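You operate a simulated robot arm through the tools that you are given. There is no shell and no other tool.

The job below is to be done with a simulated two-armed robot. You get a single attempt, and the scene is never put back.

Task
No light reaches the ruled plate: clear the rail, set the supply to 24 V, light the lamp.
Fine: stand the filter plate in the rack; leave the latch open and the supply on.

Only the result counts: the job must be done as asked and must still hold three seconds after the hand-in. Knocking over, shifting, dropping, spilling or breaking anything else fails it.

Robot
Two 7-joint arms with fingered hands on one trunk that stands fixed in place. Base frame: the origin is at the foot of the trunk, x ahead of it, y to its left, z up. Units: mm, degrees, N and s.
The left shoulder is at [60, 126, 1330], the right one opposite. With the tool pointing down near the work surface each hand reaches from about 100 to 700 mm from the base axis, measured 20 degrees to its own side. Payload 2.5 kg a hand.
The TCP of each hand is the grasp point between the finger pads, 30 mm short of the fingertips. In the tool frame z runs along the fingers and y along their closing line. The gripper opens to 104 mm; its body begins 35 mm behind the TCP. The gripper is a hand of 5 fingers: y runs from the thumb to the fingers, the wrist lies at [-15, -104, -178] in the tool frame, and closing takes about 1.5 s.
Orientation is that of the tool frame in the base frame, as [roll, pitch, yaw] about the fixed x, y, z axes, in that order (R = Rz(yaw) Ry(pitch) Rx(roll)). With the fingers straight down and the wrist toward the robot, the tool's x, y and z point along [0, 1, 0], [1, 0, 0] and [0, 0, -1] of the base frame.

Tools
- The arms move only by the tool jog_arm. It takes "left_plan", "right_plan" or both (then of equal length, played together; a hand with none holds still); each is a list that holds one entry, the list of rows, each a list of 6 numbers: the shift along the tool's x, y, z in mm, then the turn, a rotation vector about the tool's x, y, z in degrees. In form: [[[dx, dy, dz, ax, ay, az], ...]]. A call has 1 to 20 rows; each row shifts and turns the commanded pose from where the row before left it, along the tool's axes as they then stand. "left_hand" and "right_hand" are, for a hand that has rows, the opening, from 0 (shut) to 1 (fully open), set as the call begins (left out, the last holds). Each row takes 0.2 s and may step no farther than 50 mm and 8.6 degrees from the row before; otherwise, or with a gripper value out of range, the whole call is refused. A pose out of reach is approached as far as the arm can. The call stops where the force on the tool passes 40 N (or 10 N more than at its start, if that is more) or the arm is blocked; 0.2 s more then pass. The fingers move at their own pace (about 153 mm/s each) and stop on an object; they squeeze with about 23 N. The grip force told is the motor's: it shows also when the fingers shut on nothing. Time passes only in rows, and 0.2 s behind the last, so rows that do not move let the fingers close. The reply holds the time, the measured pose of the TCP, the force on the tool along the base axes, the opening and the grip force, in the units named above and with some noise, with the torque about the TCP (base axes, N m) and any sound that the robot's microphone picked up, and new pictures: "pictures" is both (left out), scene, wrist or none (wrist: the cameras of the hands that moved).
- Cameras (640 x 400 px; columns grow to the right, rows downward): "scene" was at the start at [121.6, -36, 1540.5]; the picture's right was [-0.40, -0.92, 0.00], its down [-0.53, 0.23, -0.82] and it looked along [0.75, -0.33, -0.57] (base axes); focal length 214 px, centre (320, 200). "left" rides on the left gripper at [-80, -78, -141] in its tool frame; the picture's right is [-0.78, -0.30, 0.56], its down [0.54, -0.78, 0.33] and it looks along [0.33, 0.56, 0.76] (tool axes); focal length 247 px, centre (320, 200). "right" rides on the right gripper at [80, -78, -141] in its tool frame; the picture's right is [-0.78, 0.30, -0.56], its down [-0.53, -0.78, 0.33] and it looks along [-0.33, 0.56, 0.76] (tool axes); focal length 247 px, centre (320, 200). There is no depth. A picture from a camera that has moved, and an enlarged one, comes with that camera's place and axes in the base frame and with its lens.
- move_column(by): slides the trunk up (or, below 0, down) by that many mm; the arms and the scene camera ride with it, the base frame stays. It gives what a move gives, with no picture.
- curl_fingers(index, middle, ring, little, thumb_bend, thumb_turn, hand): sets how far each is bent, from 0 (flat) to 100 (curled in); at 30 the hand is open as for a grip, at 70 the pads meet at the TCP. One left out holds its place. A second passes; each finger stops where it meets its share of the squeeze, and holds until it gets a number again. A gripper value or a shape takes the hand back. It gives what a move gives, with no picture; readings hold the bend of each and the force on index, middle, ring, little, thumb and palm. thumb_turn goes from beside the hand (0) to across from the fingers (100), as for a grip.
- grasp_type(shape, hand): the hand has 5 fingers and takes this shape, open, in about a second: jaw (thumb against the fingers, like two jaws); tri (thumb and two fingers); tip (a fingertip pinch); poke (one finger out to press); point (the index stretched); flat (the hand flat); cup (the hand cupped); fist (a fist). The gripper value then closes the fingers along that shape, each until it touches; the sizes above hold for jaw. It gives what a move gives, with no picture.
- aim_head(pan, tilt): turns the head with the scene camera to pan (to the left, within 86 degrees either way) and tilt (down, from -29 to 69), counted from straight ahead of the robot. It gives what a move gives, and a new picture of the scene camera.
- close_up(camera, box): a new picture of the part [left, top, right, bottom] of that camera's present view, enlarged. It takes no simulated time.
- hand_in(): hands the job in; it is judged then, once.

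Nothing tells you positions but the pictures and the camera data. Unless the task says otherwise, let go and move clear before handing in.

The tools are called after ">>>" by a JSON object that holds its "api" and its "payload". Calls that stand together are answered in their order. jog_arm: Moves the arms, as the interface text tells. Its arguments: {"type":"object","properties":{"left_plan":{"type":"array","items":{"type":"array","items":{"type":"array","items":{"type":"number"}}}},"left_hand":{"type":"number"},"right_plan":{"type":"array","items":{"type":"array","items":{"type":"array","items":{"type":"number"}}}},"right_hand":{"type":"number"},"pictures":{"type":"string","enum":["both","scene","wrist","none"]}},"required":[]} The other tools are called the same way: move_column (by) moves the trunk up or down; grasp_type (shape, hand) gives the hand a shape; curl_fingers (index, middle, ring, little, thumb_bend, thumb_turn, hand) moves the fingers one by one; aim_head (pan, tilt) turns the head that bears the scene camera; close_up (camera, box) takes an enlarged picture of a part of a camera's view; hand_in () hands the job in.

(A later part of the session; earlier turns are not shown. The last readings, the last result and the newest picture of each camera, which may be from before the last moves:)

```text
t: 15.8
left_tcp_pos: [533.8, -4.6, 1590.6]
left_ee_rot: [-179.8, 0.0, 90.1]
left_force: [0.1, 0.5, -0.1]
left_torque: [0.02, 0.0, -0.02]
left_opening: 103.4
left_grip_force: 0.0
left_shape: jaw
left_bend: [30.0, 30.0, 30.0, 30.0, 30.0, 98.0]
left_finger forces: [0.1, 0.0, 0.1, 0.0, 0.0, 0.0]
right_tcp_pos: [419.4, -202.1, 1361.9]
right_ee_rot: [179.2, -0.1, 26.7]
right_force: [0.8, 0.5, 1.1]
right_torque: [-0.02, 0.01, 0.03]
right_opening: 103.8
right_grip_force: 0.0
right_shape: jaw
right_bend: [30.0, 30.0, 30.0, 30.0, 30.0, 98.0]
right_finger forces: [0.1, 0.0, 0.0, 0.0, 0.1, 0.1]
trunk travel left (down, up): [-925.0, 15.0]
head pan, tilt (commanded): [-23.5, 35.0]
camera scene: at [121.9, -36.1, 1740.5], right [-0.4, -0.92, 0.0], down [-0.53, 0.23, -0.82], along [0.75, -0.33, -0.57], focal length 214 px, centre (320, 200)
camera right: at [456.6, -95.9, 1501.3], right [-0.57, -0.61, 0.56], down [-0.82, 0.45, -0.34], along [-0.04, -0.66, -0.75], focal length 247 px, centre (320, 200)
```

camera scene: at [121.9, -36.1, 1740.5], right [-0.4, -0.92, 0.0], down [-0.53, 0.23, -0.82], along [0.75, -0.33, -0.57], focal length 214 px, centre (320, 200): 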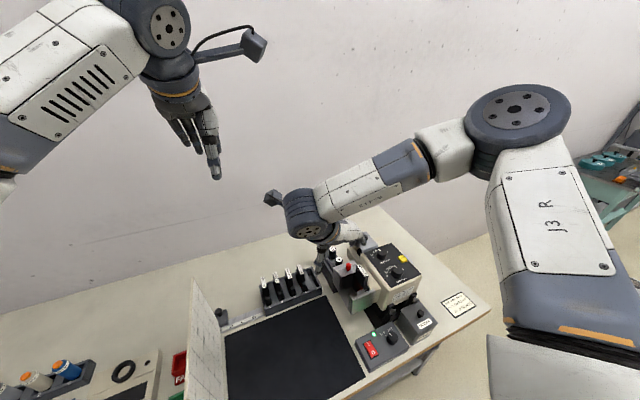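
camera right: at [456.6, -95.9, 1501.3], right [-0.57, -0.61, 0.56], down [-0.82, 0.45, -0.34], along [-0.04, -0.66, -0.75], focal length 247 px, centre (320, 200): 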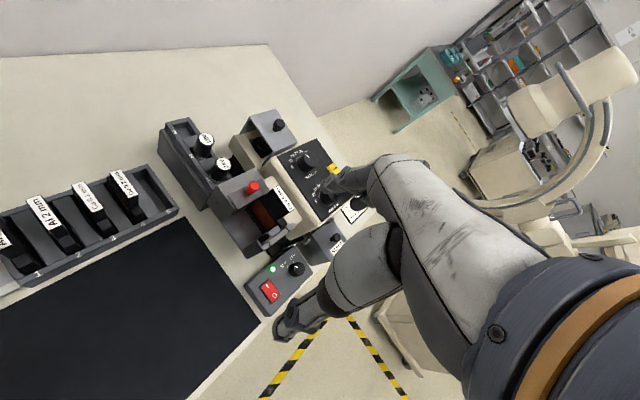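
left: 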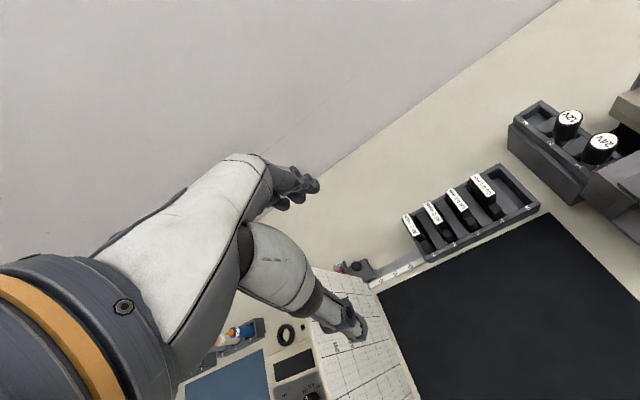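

Yaw near 0 works well and the right wrist camera now has a good view of the rail and latch. Let me zoom in on it.

>>> {"api": "close_up", "payload": {"camera": "right", "box": [210, 165, 306, 261]}}

>>> {"api": "close_up", "payload": {"camera": "right", "box": [240, 100, 368, 228]}}

>>> {"api": "close_up", "payload": {"camera": "right", "box": [236, 230, 332, 310]}}

>>> {"api": "close_up", "payload": {"camera": "right", "box": [80, 150, 208, 278]}}

```text
4.17 times, centred on (258, 213) of right
camera zoom: at [456.6, -95.9, 1501.3], right [-0.57, -0.61, 0.56], down [-0.82, 0.45, -0.34], along [-0.04, -0.66, -0.75], focal length 1029 px, centre (578, 146)
```

zoom: 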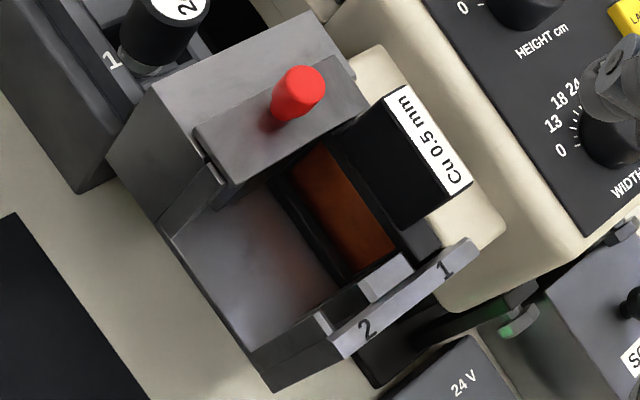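

```text
3.12 times, centred on (304, 164) of right
camera zoom: at [456.6, -95.9, 1501.3], right [-0.57, -0.61, 0.56], down [-0.82, 0.45, -0.34], along [-0.04, -0.66, -0.75], focal length 772 px, centre (370, 312)
```

zoom: 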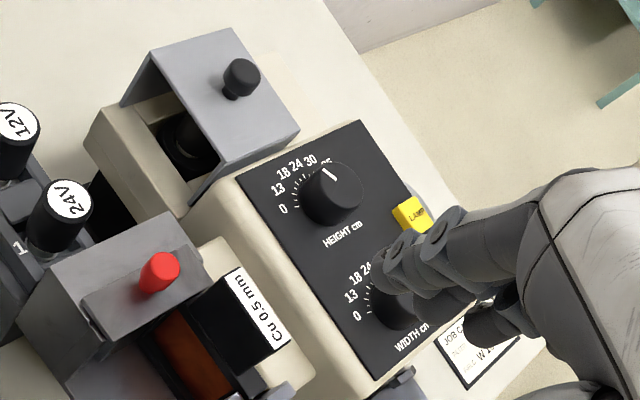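

```text
5.00 times, centred on (284, 270) of right
camera zoom: at [456.6, -95.9, 1501.3], right [-0.57, -0.61, 0.56], down [-0.82, 0.45, -0.34], along [-0.04, -0.66, -0.75], focal length 1235 px, centre (500, -150)
```

zoom: 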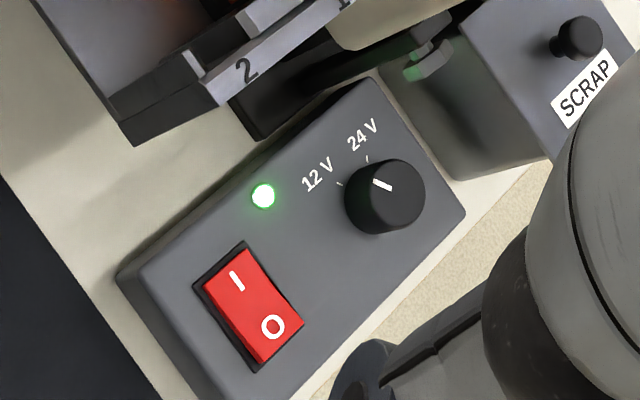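

```text
3.12 times, centred on (144, 214) of right
camera zoom: at [456.6, -95.9, 1501.3], right [-0.57, -0.61, 0.56], down [-0.82, 0.45, -0.34], along [-0.04, -0.66, -0.75], focal length 772 px, centre (870, 156)
```

zoom: 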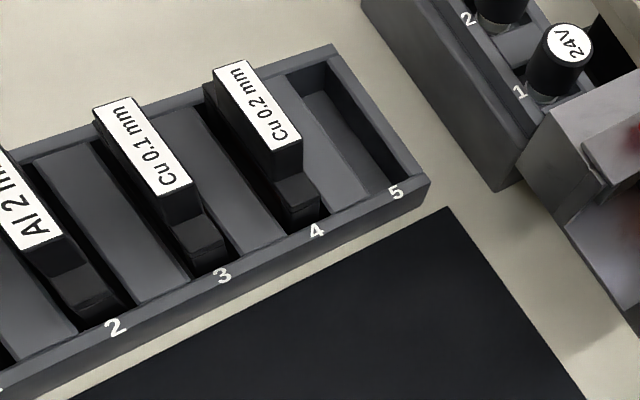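

The supply pointer clearly sits at 12 V; the latch slab holds the plate's rear. I'll check what the fingertip-pinch shape looks like before using it on the latch.

>>> {"api": "grasp_type", "payload": {"shape": "tip", "hand": "right"}}

>>> {"api": "close_up", "payload": {"camera": "scene", "box": [240, 160, 400, 280]}}

>>> {"api": "close_up", "payload": {"camera": "right", "box": [0, 0, 640, 400]}}

```text
t: 16.7
left_tcp_pos: [533.3, -5.0, 1590.6]
left_ee_rot: [-179.9, 0.1, 90.1]
left_force: [-0.1, -0.5, -0.1]
left_torque: [-0.02, 0.0, -0.03]
left_opening: 103.6
left_grip_force: 0.1
left_shape: jaw
left_bend: [30.0, 30.0, 30.0, 30.0, 30.0, 98.0]
left_finger forces: [0.0, 0.1, 0.0, 0.0, 0.1, 0.0]
right_tcp_pos: [420.7, -203.3, 1362.0]
right_ee_rot: [179.2, 0.0, 26.8]
right_force: [-0.7, 0.2, 0.3]
right_torque: [-0.02, -0.03, 0.02]
right_opening: 103.9
right_grip_force: 0.0
right_shape: tip
right_bend: [30.0, 98.0, 99.0, 99.0, 30.0, 98.0]
right_finger forces: [0.0, 0.1, 0.0, 0.0, 0.0, 0.1]
trunk travel left (down, up): [-925.0, 15.0]
head pan, tilt (commanded): [-23.5, 35.0]
```

```text
3.33 times, centred on (320, 220) of scene
camera zoom: at [121.7, -35.9, 1740.5], right [-0.4, -0.92, 0.0], down [-0.53, 0.23, -0.82], along [0.75, -0.33, -0.57], focal length 715 px, centre (320, 133)
```

zoom: 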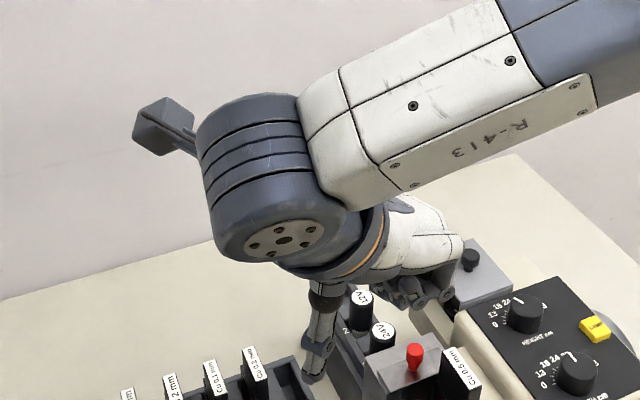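

```text
1.00 times, centred on (320, 200) of right (not enlarged: the box is as wide or as high as the picture)
camera zoom: at [456.2, -95.8, 1501.4], right [-0.56, -0.61, 0.56], down [-0.83, 0.45, -0.34], along [-0.04, -0.66, -0.75], focal length 247 px, centre (320, 200)
```

zoom: 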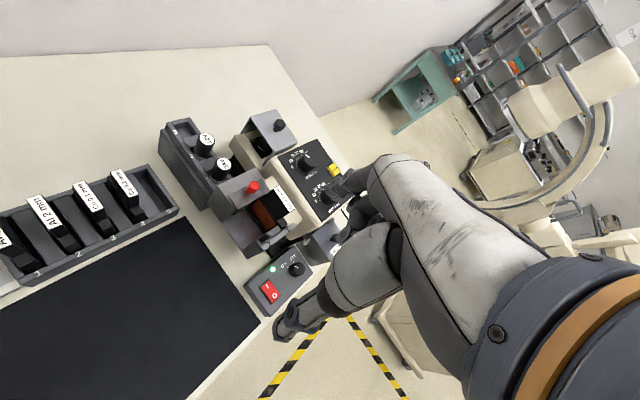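

>>> {"api": "close_up", "payload": {"camera": "right", "box": [260, 140, 420, 340]}}

```text
2.00 times, centred on (340, 240) of right
camera zoom: at [456.2, -95.8, 1501.4], right [-0.56, -0.61, 0.56], down [-0.83, 0.45, -0.34], along [-0.04, -0.66, -0.75], focal length 494 px, centre (280, 120)
```

zoom: 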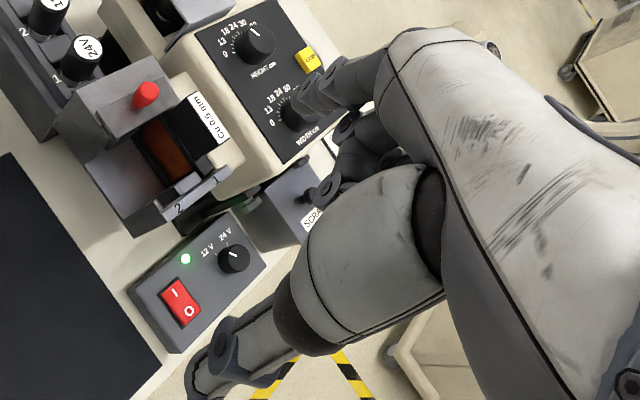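

The tip pinch leaves index and thumb opposed near tool x≈0 with the others curled. I'll square the hand to yaw 0 and hover over a spot just in front-left of the red knob, pinch closed, then inspect.

>>> {"api": "jog_arm", "payload": {"right_plan": [[[0, 0, 0, 0, 0, 6.7], [0, 0, 0, 0, 0, 6.7], [0, 0, 0, 0, 0, 6.7], [0, 0, 0, 0, 0, 6.7], [17, 25, 30, 0, 0, 0], [17, 25, 30, 0, 0, 0], [17, 25, 30, 0, 0, 0], [14, 30, 30, 0, 0, 0], [0, 0, 0, 0, 0, 0]]], "right_hand": 0}}

```text
t: 18.7
left_tcp_pos: [533.8, -2.6, 1590.8]
left_ee_rot: [-179.9, 0.0, 90.2]
left_force: [-0.4, -0.2, -0.2]
left_torque: [-0.02, -0.02, 0.05]
left_opening: 103.7
left_grip_force: 0.1
left_shape: jaw
left_bend: [30.0, 30.0, 30.0, 30.0, 30.0, 98.0]
left_finger forces: [0.0, 0.0, 0.1, 0.1, 0.1, 0.0]
right_tcp_pos: [464.9, -327.8, 1262.1]
right_ee_rot: [179.4, -0.4, -0.1]
right_force: [-0.1, 0.6, 0.2]
right_torque: [-0.03, -0.01, 0.02]
right_opening: 0.0
right_grip_force: 22.6
right_shape: tip
right_bend: [70.0, 100.0, 100.0, 100.0, 46.0, 100.0]
right_finger forces: [0.0, 0.0, 0.1, 0.0, 0.1, 0.1]
right hand out of reach, approached as far as the arm can: row 4, 6, 7, 8
trunk travel left (down, up): [-925.0, 15.0]
head pan, tilt (commanded): [-23.5, 35.0]
camera scene: at [121.4, -35.4, 1740.6], right [-0.4, -0.92, 0.0], down [-0.53, 0.23, -0.82], along [0.75, -0.33, -0.57], focal length 214 px, centre (320, 200)
camera right: at [544.2, -248.8, 1401.0], right [-0.78, -0.29, 0.55], down [-0.53, 0.77, -0.35], along [-0.33, -0.56, -0.76], focal length 247 px, centre (320, 200)
```

scene: 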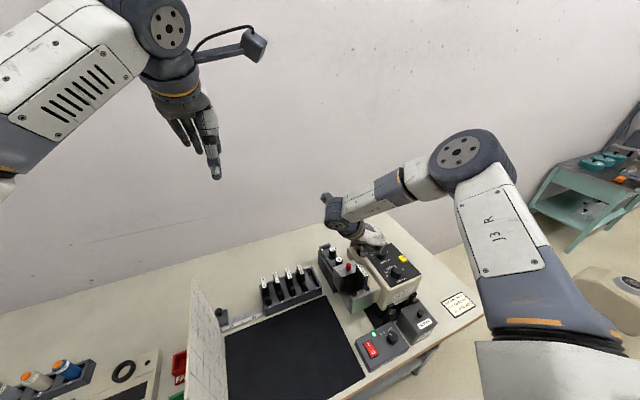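
right: 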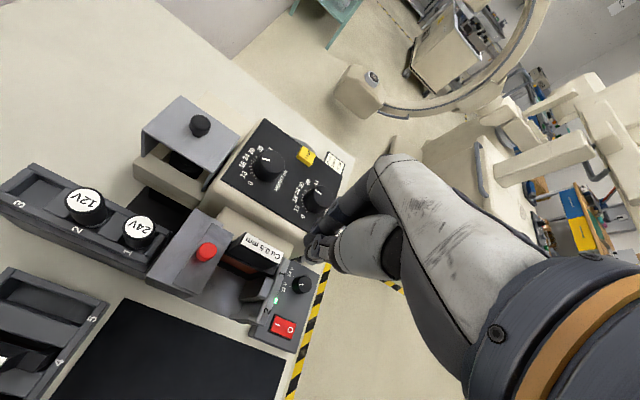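

The hand is near (465,-328,1262) but at a joint limit for yaw 0 here. I'll probe whether the limit relaxes lower down (still well above objects), shifting left and forward.

>>> {"api": "jog_arm", "payload": {"right_plan": [[[10, -10, 10, 0, 0, 0], [10, -10, 10, 0, 0, 0], [5, 0, 10, 0, 0, 0]]], "pictures": "none"}}

```text
t: 19.5
left_tcp_pos: [533.3, -4.0, 1589.9]
left_ee_rot: [-180.0, 0.0, 90.2]
left_force: [-0.4, 0.6, 0.0]
left_torque: [-0.02, -0.02, -0.01]
left_opening: 103.6
left_grip_force: 0.0
left_shape: jaw
left_bend: [30.0, 30.0, 30.0, 30.0, 30.0, 98.0]
left_finger forces: [0.0, 0.0, 0.1, 0.0, 0.1, 0.0]
right_tcp_pos: [464.2, -328.8, 1258.8]
right_ee_rot: [179.3, -0.5, 0.0]
right_force: [0.0, 0.7, 0.1]
right_torque: [0.05, 0.0, 0.04]
right_opening: 0.0
right_grip_force: 22.7
right_shape: tip
right_bend: [70.0, 100.0, 100.0, 100.0, 46.0, 100.0]
right_finger forces: [0.0, 0.0, 0.1, 0.0, 0.0, 0.0]
right hand out of reach, approached as far as the arm can: row 1, 2, 3
trunk travel left (down, up): [-925.0, 15.0]
head pan, tilt (commanded): [-23.5, 35.0]
```

Right hand is limited at yaw 0 here. The left hand reaching across (hand pointing right) is the natural mirror, so I'll use the left for the latch and plate and the right for the supply knob and LAMP button. First park the right hand back and up on the right.

>>> {"api": "jog_arm", "payload": {"right_plan": [[[0, 0, -25, 0, 0, -7.5], [0, 0, -25, 0, 0, -7.5], [0, 0, -25, 0, 0, -7.5], [0, -10, -25, 0, 0, -7.5], [-10, -20, -10, 0, 0, -7.5], [-20, -20, 0, 0, 0, -7.5], [-20, -25, 0, 0, 0, -7.5], [-20, -25, 0, 0, 0, -7.5], [-25, -25, 0, 0, 0, 0], [-25, -25, 0, 0, 0, 0], [-25, 0, 0, 0, 0, 0]]], "right_hand": 1}}

```text
t: 21.5
left_tcp_pos: [534.0, -6.5, 1589.6]
left_ee_rot: [-179.8, 0.0, 90.0]
left_force: [0.2, 0.2, 0.0]
left_torque: [0.0, -0.01, 0.01]
left_opening: 103.5
left_grip_force: 0.0
left_shape: jaw
left_bend: [30.0, 30.0, 30.0, 30.0, 30.0, 98.0]
left_finger forces: [0.1, 0.0, 0.0, 0.0, 0.1, 0.0]
right_tcp_pos: [293.7, -310.7, 1305.4]
right_ee_rot: [-168.0, 6.7, 60.9]
right_force: [-0.4, 0.4, -0.2]
right_torque: [0.0, 0.01, 0.0]
right_opening: 103.7
right_grip_force: 0.0
right_shape: tip
right_bend: [30.0, 98.0, 99.0, 99.0, 30.0, 98.0]
right_finger forces: [0.0, 0.0, 0.0, 0.0, 0.0, 0.0]
right hand out of reach, approached as far as the arm can: row 9
trunk travel left (down, up): [-925.0, 15.0]
head pan, tilt (commanded): [-23.5, 35.0]
stopped in row 9 (right hand): the arm was blocked; the commanded pose is now the measured one
camera scene: at [122.0, -36.4, 1740.5], right [-0.4, -0.92, 0.0], down [-0.53, 0.23, -0.82], along [0.75, -0.33, -0.57], focal length 214 px, centre (320, 200)
camera right: at [300.3, -204.4, 1447.3], right [0.0, -0.82, 0.57], down [-0.99, -0.08, -0.1], along [0.13, -0.56, -0.82], focal length 247 px, centre (320, 200)
```

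scene: 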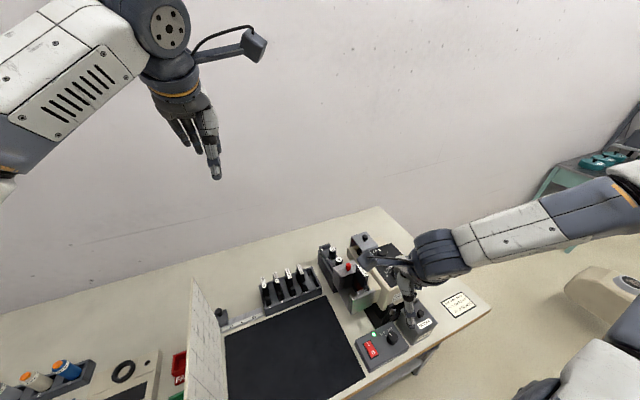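
right: 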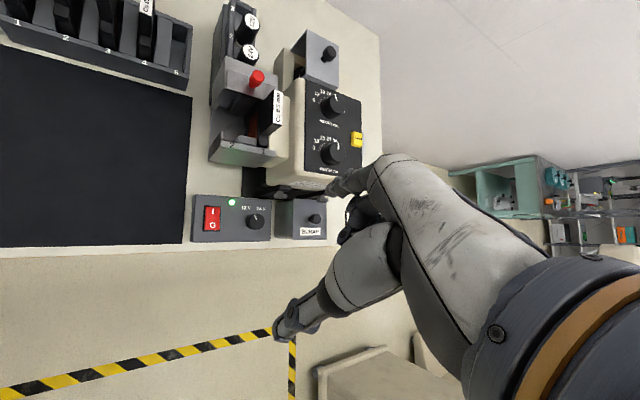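

The parked right hand gives a handy overhead view. I'll zoom in on the rail and supply from here.

>>> {"api": "close_up", "payload": {"camera": "right", "box": [200, 40, 312, 180]}}

>>> {"api": "close_up", "payload": {"camera": "right", "box": [185, 180, 281, 250]}}

>>> {"api": "close_up", "payload": {"camera": "right", "box": [240, 60, 300, 100]}}

>>> {"api": "close_up", "payload": {"camera": "right", "box": [280, 20, 380, 190]}}

```text
2.86 times, centred on (256, 110) of right
camera zoom: at [300.3, -204.4, 1447.3], right [0.0, -0.82, 0.57], down [-0.99, -0.08, -0.1], along [0.13, -0.56, -0.82], focal length 706 px, centre (503, 457)
```

zoom: 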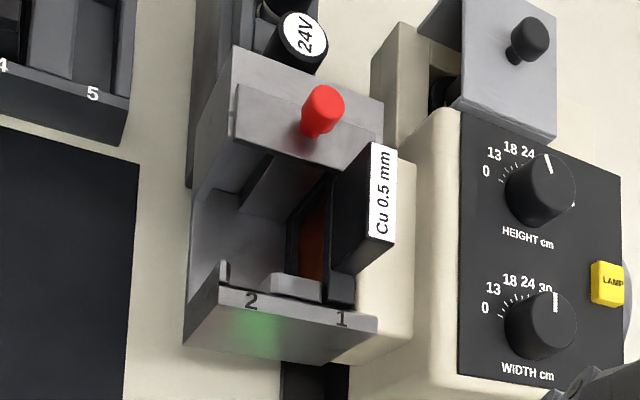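

```text
5.71 times, centred on (233, 215) of right
camera zoom: at [300.3, -204.4, 1447.3], right [0.0, -0.82, 0.57], down [-0.99, -0.08, -0.1], along [0.13, -0.56, -0.82], focal length 1411 px, centre (817, 114)
```

zoom: 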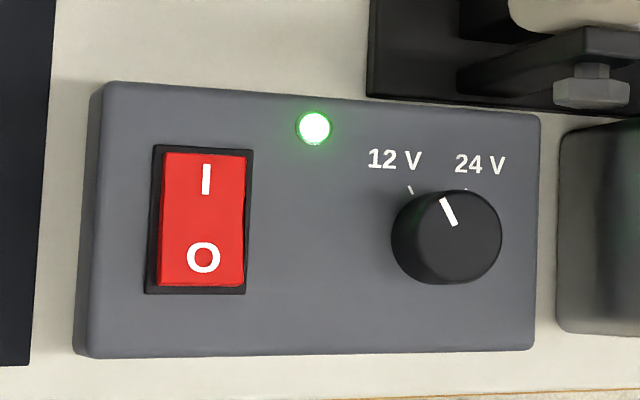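

```text
10.00 times, centred on (270, 80) of right
camera zoom: at [300.3, -204.4, 1447.3], right [0.0, -0.82, 0.57], down [-0.99, -0.08, -0.1], along [0.13, -0.56, -0.82], focal length 2470 px, centre (820, 1400)
```

zoom: 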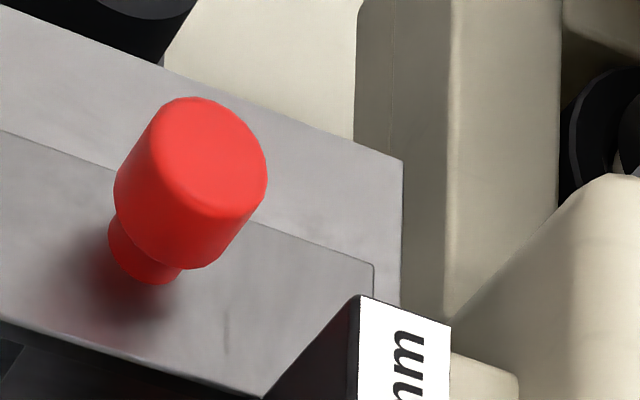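

```text
2.35 times, centred on (330, 105) of right
camera zoom: at [300.3, -204.4, 1447.3], right [0.0, -0.82, 0.57], down [-0.99, -0.08, -0.1], along [0.13, -0.56, -0.82], focal length 581 px, centre (296, 424)
```

zoom: 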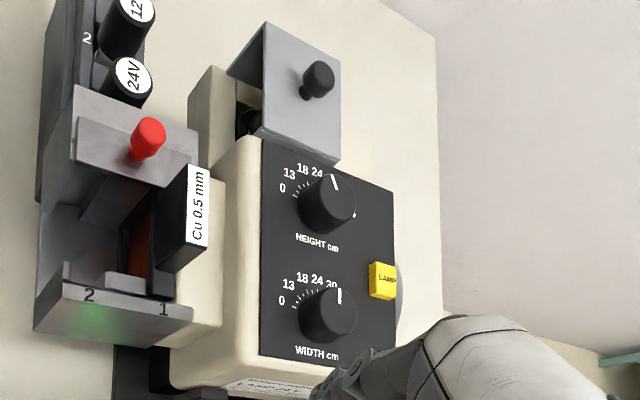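

Everything is clear from here: rocker on I, LED green, pointer at 12 V. I'll lift the right hand out of the left arm's path, then bring the left hand across with yaw turning to 0.

>>> {"api": "jog_arm", "payload": {"right_plan": [[[0, 0, -40, -4, 0, 0], [0, 0, -40, -4, 0, 0], [0, 0, -40, -4, 0, 0], [0, 0, -40, 0, 0, 0], [-25, 0, -40, 0, 0, 0], [-25, 0, -40, 0, 0, 0]]], "pictures": "wrist"}}

>>> {"api": "jog_arm", "payload": {"left_plan": [[[-20, 0, 20, 0, 0, 8.2], [-20, 0, 20, 0, 0, 8.2], [-20, 0, 20, 0, 0, 8.2], [-20, 0, 20, 0, 0, 8.2], [-20, 0, 20, 0, 0, 8.2], [-20, 0, 20, 0, 0, 8.2]]]}}

```text
t: 22.1
left_tcp_pos: [534.1, -3.9, 1589.6]
left_ee_rot: [-179.9, 0.0, 90.2]
left_force: [0.3, 0.1, -0.1]
left_torque: [0.01, 0.02, -0.01]
left_opening: 103.5
left_grip_force: 0.1
left_shape: jaw
left_bend: [30.0, 30.0, 30.0, 30.0, 30.0, 98.0]
left_finger forces: [0.1, 0.0, 0.1, 0.0, 0.0, 0.0]
right_tcp_pos: [272.5, -304.9, 1308.4]
right_ee_rot: [-161.2, 10.3, 62.7]
right_force: [-0.2, -0.7, 0.1]
right_torque: [-0.05, 0.01, -0.01]
right_opening: 103.5
right_grip_force: 0.0
right_shape: tip
right_bend: [30.0, 98.0, 99.0, 99.0, 30.0, 97.0]
right_finger forces: [0.0, 0.1, 0.1, 0.0, 0.1, 0.0]
right hand out of reach, approached as far as the arm can: row 1
trunk travel left (down, up): [-925.0, 15.0]
head pan, tilt (commanded): [-23.5, 35.0]
stopped in row 2 (right hand): the arm was blocked; the commanded pose is now the measured one
camera right: at [296.3, -196.8, 1448.7], right [0.09, -0.82, 0.56], down [-1.0, -0.09, 0.03], along [0.03, -0.56, -0.83], focal length 247 px, centre (320, 200)
```

right: 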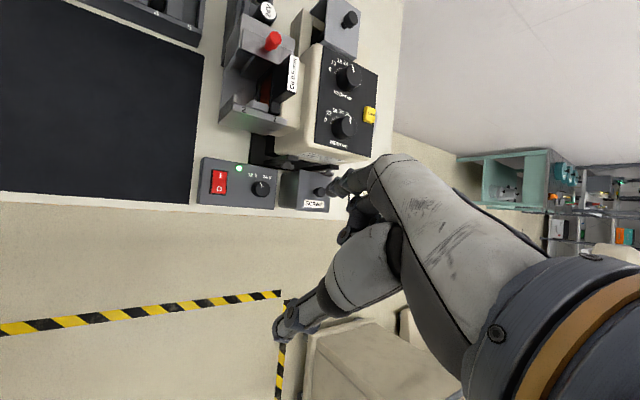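

```text
t: 23.4
left_tcp_pos: [493.4, -112.2, 1471.0]
left_ee_rot: [180.0, 0.0, 40.8]
left_force: [0.5, 0.6, 0.4]
left_torque: [0.0, 0.0, 0.02]
left_opening: 103.9
left_grip_force: 0.1
left_shape: jaw
left_bend: [30.0, 30.0, 30.0, 30.0, 30.0, 98.0]
left_finger forces: [0.1, 0.0, 0.1, 0.1, 0.1, 0.0]
right_tcp_pos: [272.0, -304.8, 1308.7]
right_ee_rot: [-161.3, 10.3, 62.8]
right_force: [-0.3, -0.2, -0.5]
right_torque: [0.01, 0.01, 0.04]
right_opening: 103.7
right_grip_force: 0.2
right_shape: tip
right_bend: [30.0, 98.0, 99.0, 99.0, 30.0, 97.0]
right_finger forces: [0.0, 0.0, 0.0, 0.0, 0.0, 0.0]
trunk travel left (down, up): [-925.0, 15.0]
head pan, tilt (commanded): [-23.5, 35.0]
camera scene: at [121.8, -36.2, 1740.5], right [-0.4, -0.92, 0.0], down [-0.53, 0.23, -0.82], along [0.75, -0.33, -0.57], focal length 214 px, centre (320, 200)
camera left: at [382.7, -106.2, 1613.2], right [-0.78, -0.28, -0.56], down [-0.1, 0.94, -0.33], along [0.62, -0.2, -0.76], focal length 247 px, centre (320, 200)
```

scene: 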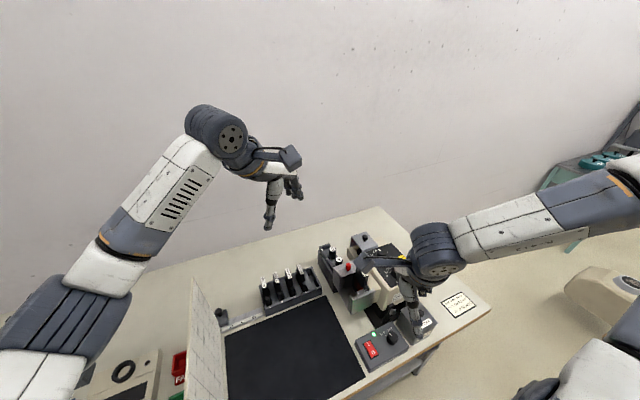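
left: 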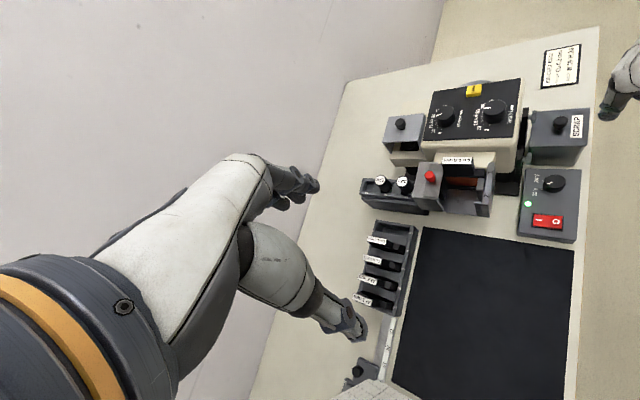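

The left hand moves freely. The right arm is in a cramped pose, so I'll level it while shifting it to the right and forward, away from the left arm's path.

>>> {"api": "jog_arm", "payload": {"right_plan": [[[-10, 18, -5, -4.6, 2.5, 0], [-14, 20, -8, -4.6, 2.5, 0], [-18, 22, -10, -4.6, 2.5, 0], [-20, 22, -10, -4.6, 2.5, 0], [-25, 10, 0, 0, 0, 0], [-25, 10, 0, 0, 0, 0]]], "pictures": "scene"}}

```text
t: 24.1
left_tcp_pos: [492.8, -113.2, 1470.4]
left_ee_rot: [-179.9, 0.1, 40.8]
left_force: [0.8, 0.2, 0.5]
left_torque: [0.0, -0.01, 0.01]
left_opening: 103.6
left_grip_force: 0.1
left_shape: jaw
left_bend: [30.0, 30.0, 30.0, 30.0, 30.0, 98.0]
left_finger forces: [0.0, 0.1, 0.0, 0.0, 0.0, 0.0]
right_tcp_pos: [242.5, -338.6, 1268.4]
right_ee_rot: [-159.1, 11.4, 63.1]
right_force: [0.0, -0.3, 0.1]
right_torque: [-0.01, -0.01, -0.03]
right_opening: 103.5
right_grip_force: 0.0
right_shape: tip
right_bend: [30.0, 98.0, 99.0, 99.0, 30.0, 98.0]
right_finger forces: [0.1, 0.0, 0.0, 0.0, 0.0, 0.1]
trunk travel left (down, up): [-925.0, 15.0]
head pan, tilt (commanded): [-23.5, 35.0]
stopped in row 3 (right hand): the arm was blocked; the commanded pose is now the measured one
camera scene: at [121.5, -36.2, 1740.5], right [-0.4, -0.92, 0.0], down [-0.53, 0.23, -0.82], along [0.75, -0.33, -0.57], focal length 214 px, centre (320, 200)
```

scene: 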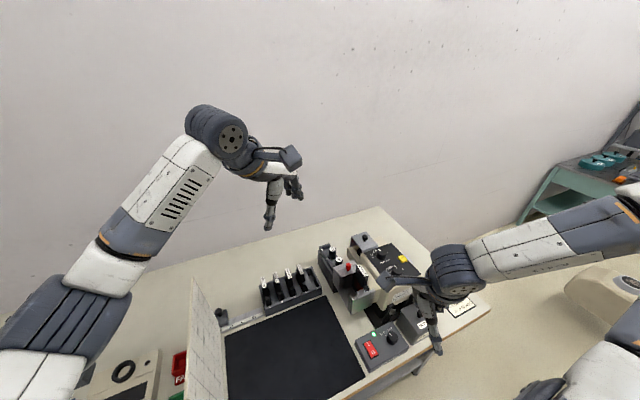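

I'll extend the right arm forward a bit (where it has more freedom) and raise it while rotating back toward yaw 90.

>>> {"api": "jog_arm", "payload": {"right_plan": [[[6, 21, -14, 0, 0, -3], [6, 21, -14, 0, 0, -3], [6, 21, -14, 0, 0, -3], [6, 21, -14, 0, 0, -3], [6, 21, -14, 0, 0, -3]]], "pictures": "none"}}

```text
t: 25.3
left_tcp_pos: [492.0, -113.3, 1471.1]
left_ee_rot: [180.0, 0.1, 40.9]
left_force: [0.2, -0.1, -0.3]
left_torque: [0.01, -0.01, 0.03]
left_opening: 103.8
left_grip_force: 0.0
left_shape: jaw
left_bend: [30.0, 30.0, 30.0, 30.0, 30.0, 98.0]
left_finger forces: [0.0, 0.1, 0.1, 0.1, 0.1, 0.0]
right_tcp_pos: [372.5, -353.4, 1292.4]
right_ee_rot: [-157.1, 5.7, 77.3]
right_force: [0.2, 0.2, -0.4]
right_torque: [0.0, 0.03, 0.0]
right_opening: 103.9
right_grip_force: 0.0
right_shape: tip
right_bend: [30.0, 98.0, 99.0, 99.0, 30.0, 98.0]
right_finger forces: [0.0, 0.0, 0.1, 0.0, 0.0, 0.0]
trunk travel left (down, up): [-925.0, 15.0]
head pan, tilt (commanded): [-23.5, 35.0]
```

Good, it moved freely. Now level the right hand and raise it to the right.

>>> {"api": "jog_arm", "payload": {"right_plan": [[[-10, 0, -10, -5.7, 1.4, 0], [-12, 0, -15, -5.7, 1.4, 0], [-15, 0, -20, -5.7, 1.4, 0], [-20, 0, -20, -5.7, 1.4, 0], [-25, 0, -20, 0, 0, 0], [-25, 0, -20, 0, 0, 0]]], "pictures": "scene"}}

```text
t: 26.6
left_tcp_pos: [493.5, -113.8, 1470.6]
left_ee_rot: [180.0, 0.1, 40.9]
left_force: [0.5, -0.4, -0.3]
left_torque: [0.03, -0.02, 0.02]
left_opening: 103.6
left_grip_force: 0.0
left_shape: jaw
left_bend: [30.0, 30.0, 30.0, 30.0, 30.0, 98.0]
left_finger forces: [0.1, 0.0, 0.1, 0.0, 0.0, 0.0]
right_tcp_pos: [366.0, -389.4, 1323.2]
right_ee_rot: [-174.0, -7.4, 79.4]
right_force: [-0.1, 0.2, -0.1]
right_torque: [0.02, 0.01, 0.01]
right_opening: 103.9
right_grip_force: 0.0
right_shape: tip
right_bend: [30.0, 98.0, 99.0, 99.0, 30.0, 98.0]
right_finger forces: [0.0, 0.1, 0.0, 0.0, 0.0, 0.0]
trunk travel left (down, up): [-925.0, 15.0]
head pan, tilt (commanded): [-23.5, 35.0]
stopped in row 6 (right hand): the arm was blocked; the commanded pose is now the measured one
camera scene: at [121.5, -36.0, 1740.5], right [-0.4, -0.92, 0.0], down [-0.53, 0.23, -0.82], along [0.75, -0.33, -0.57], focal length 214 px, centre (320, 200)
```

scene: 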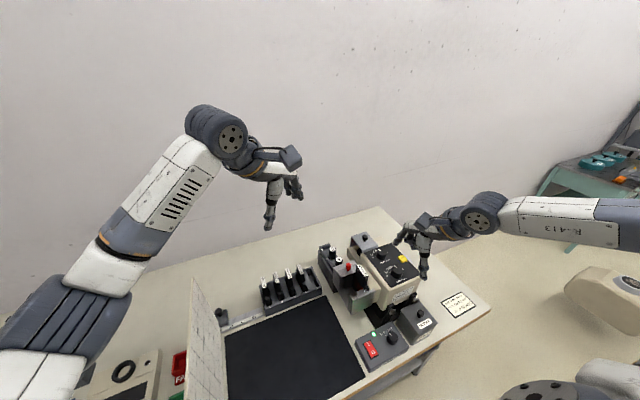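

Right hand is parked clear at (366,-389,1323). Now continue the left hand to yaw 0 and hover over the rail in tip-pinch shape.

>>> {"api": "grasp_type", "payload": {"shape": "tip", "hand": "left"}}

>>> {"api": "jog_arm", "payload": {"left_plan": [[[0, 0, 20, 0, 0, 8.16], [0, 0, 20, 0, 0, 8.16], [0, 0, 20, 0, 0, 8.16], [0, 0, 20, 0, 0, 8.16], [0, 0, 20, 0, 0, 8.16], [0, 25, 15, 0, 0, 0], [0, 25, 15, 0, 0, 0], [0, 25, 15, 0, 0, 0], [0, 25, 15, 0, 0, 0], [0, 25, 15, 0, 0, 0], [0, 25, 15, 0, 0, 0]]], "left_hand": 0}}

```text
t: 27.4
left_tcp_pos: [492.5, -112.2, 1470.6]
left_ee_rot: [180.0, 0.0, 40.8]
left_force: [-0.7, 0.0, 0.4]
left_torque: [0.04, -0.01, 0.02]
left_opening: 103.7
left_grip_force: 0.1
left_shape: tip
left_bend: [30.0, 98.0, 99.0, 99.0, 30.0, 98.0]
left_finger forces: [0.0, 0.1, 0.0, 0.1, 0.0, 0.0]
right_tcp_pos: [366.2, -388.5, 1325.0]
right_ee_rot: [-174.2, -7.3, 79.4]
right_force: [-0.4, 0.2, 0.7]
right_torque: [-0.04, 0.04, 0.02]
right_opening: 103.9
right_grip_force: 0.1
right_shape: tip
right_bend: [30.0, 98.0, 99.0, 99.0, 30.0, 98.0]
right_finger forces: [0.0, 0.1, 0.1, 0.1, 0.0, 0.1]
trunk travel left (down, up): [-925.0, 15.0]
head pan, tilt (commanded): [-23.5, 35.0]
```

```text
t: 29.9
left_tcp_pos: [492.0, -198.3, 1320.6]
left_ee_rot: [-180.0, 0.0, 0.0]
left_force: [-0.2, 0.1, 0.7]
left_torque: [0.0, -0.01, -0.02]
left_opening: 0.2
left_grip_force: 23.2
left_shape: tip
left_bend: [70.0, 100.0, 100.0, 100.0, 46.0, 100.0]
left_finger forces: [0.0, 0.0, 0.1, 0.0, 0.0, 0.0]
left hand out of reach, approached as far as the arm can: row 9, 10, 11
right_tcp_pos: [365.9, -389.0, 1325.2]
right_ee_rot: [-174.3, -7.5, 79.5]
right_force: [0.4, -0.3, 0.3]
right_torque: [0.03, -0.02, -0.03]
right_opening: 103.9
right_grip_force: 0.1
right_shape: tip
right_bend: [30.0, 98.0, 99.0, 99.0, 30.0, 98.0]
right_finger forces: [0.0, 0.0, 0.0, 0.1, 0.0, 0.0]
trunk travel left (down, up): [-925.0, 15.0]
head pan, tilt (commanded): [-23.5, 35.0]
camera scene: at [121.5, -36.3, 1740.5], right [-0.4, -0.92, 0.0], down [-0.53, 0.23, -0.82], along [0.75, -0.33, -0.57], focal length 214 px, centre (320, 200)
camera left: at [412.5, -119.7, 1463.2], right [-0.78, 0.3, -0.56], down [0.53, 0.78, -0.33], along [0.33, -0.56, -0.76], focal length 247 px, centre (320, 200)
```

scene: 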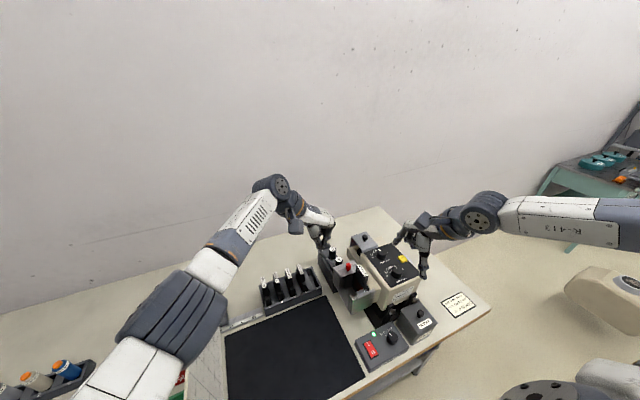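
left: 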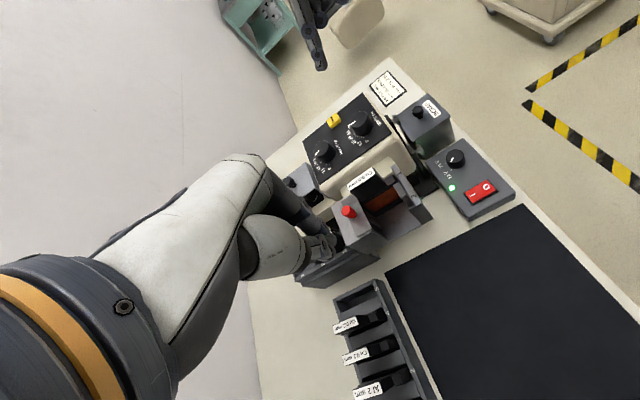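

The left hand stops at (492,-198,1320). I'll probe which direction is limiting: try going down first, then right.

>>> {"api": "jog_arm", "payload": {"left_plan": [[[0, 0, 15, 0, 0, 0], [0, 0, 15, 0, 0, 0], [0, 0, 15, 0, 0, 0]]], "pictures": "none"}}

>>> {"api": "jog_arm", "payload": {"left_plan": [[[0, 15, 0, 0, 0, 0], [0, 15, 0, 0, 0, 0], [0, 15, 0, 0, 0, 0]]], "pictures": "none"}}

```text
t: 30.6
left_tcp_pos: [487.9, -200.2, 1282.5]
left_ee_rot: [179.9, 0.2, -0.5]
left_force: [-1.0, 0.2, 0.1]
left_torque: [-0.02, 0.0, 0.05]
left_opening: 0.4
left_grip_force: 23.3
left_shape: tip
left_bend: [70.0, 100.0, 100.0, 100.0, 46.0, 100.0]
left_finger forces: [0.1, 0.0, 0.1, 0.0, 0.0, 0.0]
left hand out of reach, approached as far as the arm can: row 3
right_tcp_pos: [365.3, -389.2, 1325.9]
right_ee_rot: [-174.4, -7.5, 79.6]
right_force: [0.3, 0.1, -0.5]
right_torque: [-0.02, -0.01, 0.0]
right_opening: 103.9
right_grip_force: 0.0
right_shape: tip
right_bend: [30.0, 98.0, 99.0, 99.0, 30.0, 98.0]
right_finger forces: [0.1, 0.0, 0.1, 0.1, 0.0, 0.1]
trunk travel left (down, up): [-925.0, 15.0]
head pan, tilt (commanded): [-23.5, 35.0]
```

```text
t: 31.4
left_tcp_pos: [480.3, -212.8, 1285.7]
left_ee_rot: [-180.0, 0.0, 0.2]
left_force: [0.8, 0.6, -0.5]
left_torque: [-0.05, -0.01, -0.01]
left_opening: 0.1
left_grip_force: 23.0
left_shape: tip
left_bend: [70.0, 100.0, 100.0, 100.0, 46.0, 100.0]
left_finger forces: [0.1, 0.1, 0.0, 0.0, 0.0, 0.0]
left hand out of reach, approached as far as the arm can: row 1, 2, 3
right_tcp_pos: [365.6, -389.8, 1325.3]
right_ee_rot: [-174.4, -7.4, 79.5]
right_force: [0.7, 1.0, -1.3]
right_torque: [-0.02, 0.02, -0.02]
right_opening: 103.9
right_grip_force: 0.0
right_shape: tip
right_bend: [30.0, 98.0, 99.0, 99.0, 30.0, 98.0]
right_finger forces: [0.0, 0.0, 0.0, 0.0, 0.0, 0.1]
trunk travel left (down, up): [-925.0, 15.0]
head pan, tilt (commanded): [-23.5, 35.0]
```

The left arm is simply at full stretch (about 487 mm shoulder-to-wrist), so the plate belongs to the right hand. I'll retreat the left to act as an observer, then try the right in a "handshake" pose: yaw 0 but fingers tilted about 30° forward.

>>> {"api": "jog_arm", "payload": {"left_plan": [[[0, -25, -15, 0, 0, 0], [0, -25, -15, 0, 0, 0], [0, -25, -15, 0, 0, 0], [0, -25, -15, 0, 0, 0], [0, -25, -15, 0, 0, 0], [0, -25, -5, 0, 0, 0]]], "pictures": "wrist"}}

>>> {"api": "jog_arm", "payload": {"right_plan": [[[0, 0, 0, -3, 3.5, 7], [0, 0, 0, -3, 3.5, 7], [0, 0, 0, 0, 4, 7], [0, 0, 0, 0, 4, 7], [0, 0, 0, 0, 4, 7]]], "pictures": "wrist"}}

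```text
t: 32.9
left_tcp_pos: [477.5, -60.6, 1364.7]
left_ee_rot: [180.0, -0.1, 0.0]
left_force: [0.0, 0.4, 0.5]
left_torque: [-0.02, 0.0, -0.01]
left_opening: 0.0
left_grip_force: 22.7
left_shape: tip
left_bend: [70.0, 100.0, 100.0, 100.0, 46.0, 100.0]
left_finger forces: [0.0, 0.0, 0.1, 0.1, 0.0, 0.0]
right_tcp_pos: [366.7, -387.8, 1325.4]
right_ee_rot: [-174.4, -7.4, 79.5]
right_force: [-0.5, 0.4, 0.0]
right_torque: [-0.04, -0.01, 0.03]
right_opening: 104.0
right_grip_force: 0.1
right_shape: tip
right_bend: [30.0, 98.0, 99.0, 99.0, 30.0, 98.0]
right_finger forces: [0.1, 0.0, 0.0, 0.1, 0.0, 0.0]
trunk travel left (down, up): [-925.0, 15.0]
head pan, tilt (commanded): [-23.5, 35.0]
camera left: at [399.5, 17.7, 1506.3], right [-0.78, 0.3, -0.56], down [0.53, 0.78, -0.33], along [0.33, -0.56, -0.76], focal length 247 px, centre (320, 200)
```

left: 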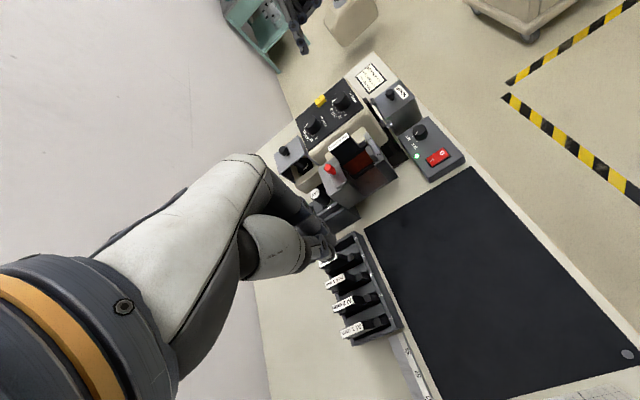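

```text
t: 34.2
left_tcp_pos: [477.7, -62.6, 1364.5]
left_ee_rot: [180.0, 0.1, 0.0]
left_force: [0.3, 0.2, 0.5]
left_torque: [-0.01, 0.01, 0.0]
left_opening: 0.0
left_grip_force: 22.8
left_shape: tip
left_bend: [70.0, 100.0, 100.0, 100.0, 46.0, 100.0]
left_finger forces: [0.0, 0.0, 0.0, 0.1, 0.1, 0.0]
right_tcp_pos: [353.7, -377.5, 1298.3]
right_ee_rot: [-165.8, -21.5, 40.5]
right_force: [-0.3, 0.6, -0.2]
right_torque: [-0.03, -0.01, 0.0]
right_opening: 103.8
right_grip_force: 0.0
right_shape: tip
right_bend: [30.0, 98.0, 99.0, 99.0, 30.0, 98.0]
right_finger forces: [0.0, 0.0, 0.0, 0.1, 0.0, 0.0]
trunk travel left (down, up): [-925.0, 15.0]
head pan, tilt (commanded): [-23.5, 35.0]
stopped in row 5 (right hand): the arm was blocked; the commanded pose is now the measured one
camera right: at [339.8, -336.2, 1471.3], right [-0.41, -0.9, 0.15], down [-0.88, 0.34, -0.32], along [0.24, -0.26, -0.94], focal length 247 px, centre (320, 200)
```

right: 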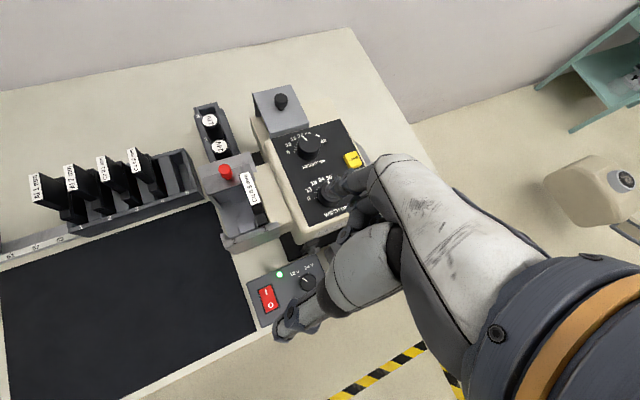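

Turning works partway (yaw 40, tilt 21). I'll move forward with this orientation, where there should be more slack, and then turn on.

>>> {"api": "jog_arm", "payload": {"right_plan": [[[20, 8, 0, 0, 0, 0], [20, 8, 0, 0, 0, 0], [20, 8, 0, 0, 0, 0], [20, 8, 0, 0, 0, 0]]], "pictures": "none"}}

>>> {"api": "jog_arm", "payload": {"right_plan": [[[0, 0, 0, -3, 2, 5], [0, 0, 0, -3, 2, 5], [0, 0, 0, -3, 2, 5], [0, 0, 0, -3, 2, 5]]], "pictures": "scene"}}

```text
t: 35.2
left_tcp_pos: [478.5, -62.9, 1363.3]
left_ee_rot: [-179.9, 0.2, 0.0]
left_force: [0.1, -0.1, -0.9]
left_torque: [0.01, -0.01, 0.02]
left_opening: 0.0
left_grip_force: 23.3
left_shape: tip
left_bend: [70.0, 100.0, 100.0, 100.0, 46.0, 100.0]
left_finger forces: [0.1, 0.0, 0.1, 0.0, 0.1, 0.0]
right_tcp_pos: [432.1, -353.5, 1322.4]
right_ee_rot: [-166.1, -21.6, 40.4]
right_force: [0.1, -0.2, -0.7]
right_torque: [0.03, 0.01, -0.01]
right_opening: 103.9
right_grip_force: 0.1
right_shape: tip
right_bend: [30.0, 98.0, 99.0, 99.0, 30.0, 98.0]
right_finger forces: [0.0, 0.0, 0.1, 0.1, 0.0, 0.0]
trunk travel left (down, up): [-925.0, 15.0]
head pan, tilt (commanded): [-23.5, 35.0]
```

```text
t: 36.2
left_tcp_pos: [478.4, -61.8, 1363.5]
left_ee_rot: [180.0, 0.1, 0.0]
left_force: [-0.6, -0.6, -0.4]
left_torque: [0.0, -0.03, 0.0]
left_opening: 0.1
left_grip_force: 22.5
left_shape: tip
left_bend: [70.0, 100.0, 100.0, 100.0, 46.0, 100.0]
left_finger forces: [0.0, 0.1, 0.0, 0.0, 0.1, 0.1]
right_tcp_pos: [433.0, -351.9, 1322.7]
right_ee_rot: [-169.0, -25.1, 17.2]
right_force: [-0.2, 0.0, 0.1]
right_torque: [0.0, -0.03, 0.01]
right_opening: 104.0
right_grip_force: 0.1
right_shape: tip
right_bend: [30.0, 98.0, 99.0, 99.0, 30.0, 98.0]
right_finger forces: [0.0, 0.0, 0.1, 0.0, 0.1, 0.1]
trunk travel left (down, up): [-925.0, 15.0]
head pan, tilt (commanded): [-23.5, 35.0]
camera scene: at [121.9, -35.9, 1740.5], right [-0.4, -0.92, 0.0], down [-0.53, 0.23, -0.82], along [0.75, -0.33, -0.57], focal length 214 px, centre (320, 200)
```

scene: 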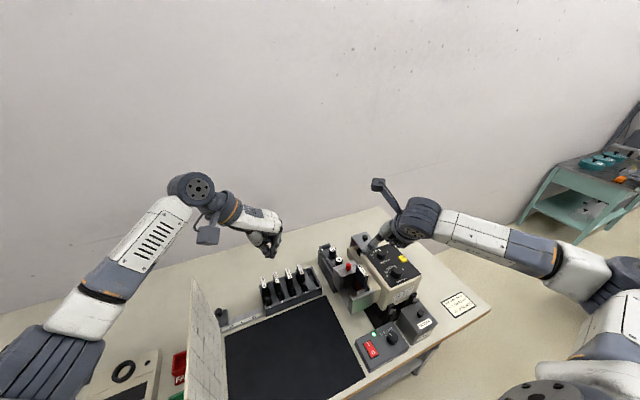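

Now reachable: yaw 17, tilt 25 at (433,-352,1323). Finish turning to rpy (180,-30,0).

>>> {"api": "jog_arm", "payload": {"right_plan": [[[0, 0, 0, -4.6, 1.95, 3.6], [0, 0, 0, -4.6, 1.95, 3.6], [0, 0, 0, -4.6, 1.95, 3.6], [0, 0, 0, -4.6, 1.95, 3.6], [0, 0, 0, 0, 0, 0]]], "pictures": "wrist"}}

```text
t: 37.5
left_tcp_pos: [478.3, -62.0, 1364.9]
left_ee_rot: [180.0, 0.0, -0.1]
left_force: [0.0, 0.3, 0.1]
left_torque: [-0.02, 0.03, 0.02]
left_opening: 0.1
left_grip_force: 23.0
left_shape: tip
left_bend: [70.0, 100.0, 100.0, 100.0, 46.0, 100.0]
left_finger forces: [0.1, 0.0, 0.0, 0.1, 0.0, 0.0]
right_tcp_pos: [431.6, -353.6, 1322.5]
right_ee_rot: [-179.3, -31.5, 0.2]
right_force: [0.7, 0.0, 0.2]
right_torque: [-0.02, 0.0, -0.01]
right_opening: 104.2
right_grip_force: 0.0
right_shape: tip
right_bend: [30.0, 98.0, 99.0, 99.0, 30.0, 98.0]
right_finger forces: [0.0, 0.1, 0.0, 0.1, 0.1, 0.0]
trunk travel left (down, up): [-925.0, 15.0]
head pan, tilt (commanded): [-23.5, 35.0]
camera right: at [426.4, -277.6, 1484.7], right [-0.95, -0.31, 0.07], down [-0.29, 0.78, -0.55], along [0.12, -0.55, -0.83], focal length 247 px, centre (320, 200)
```

right: 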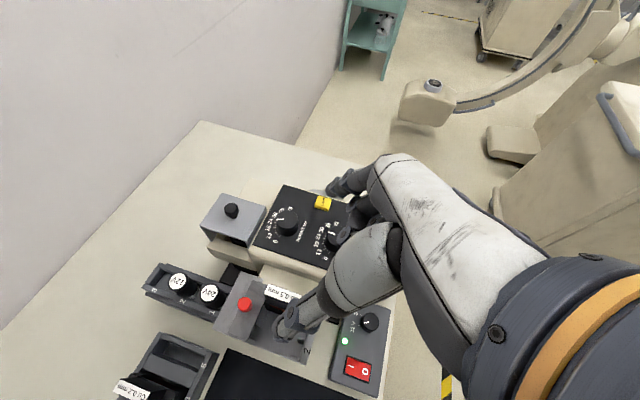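

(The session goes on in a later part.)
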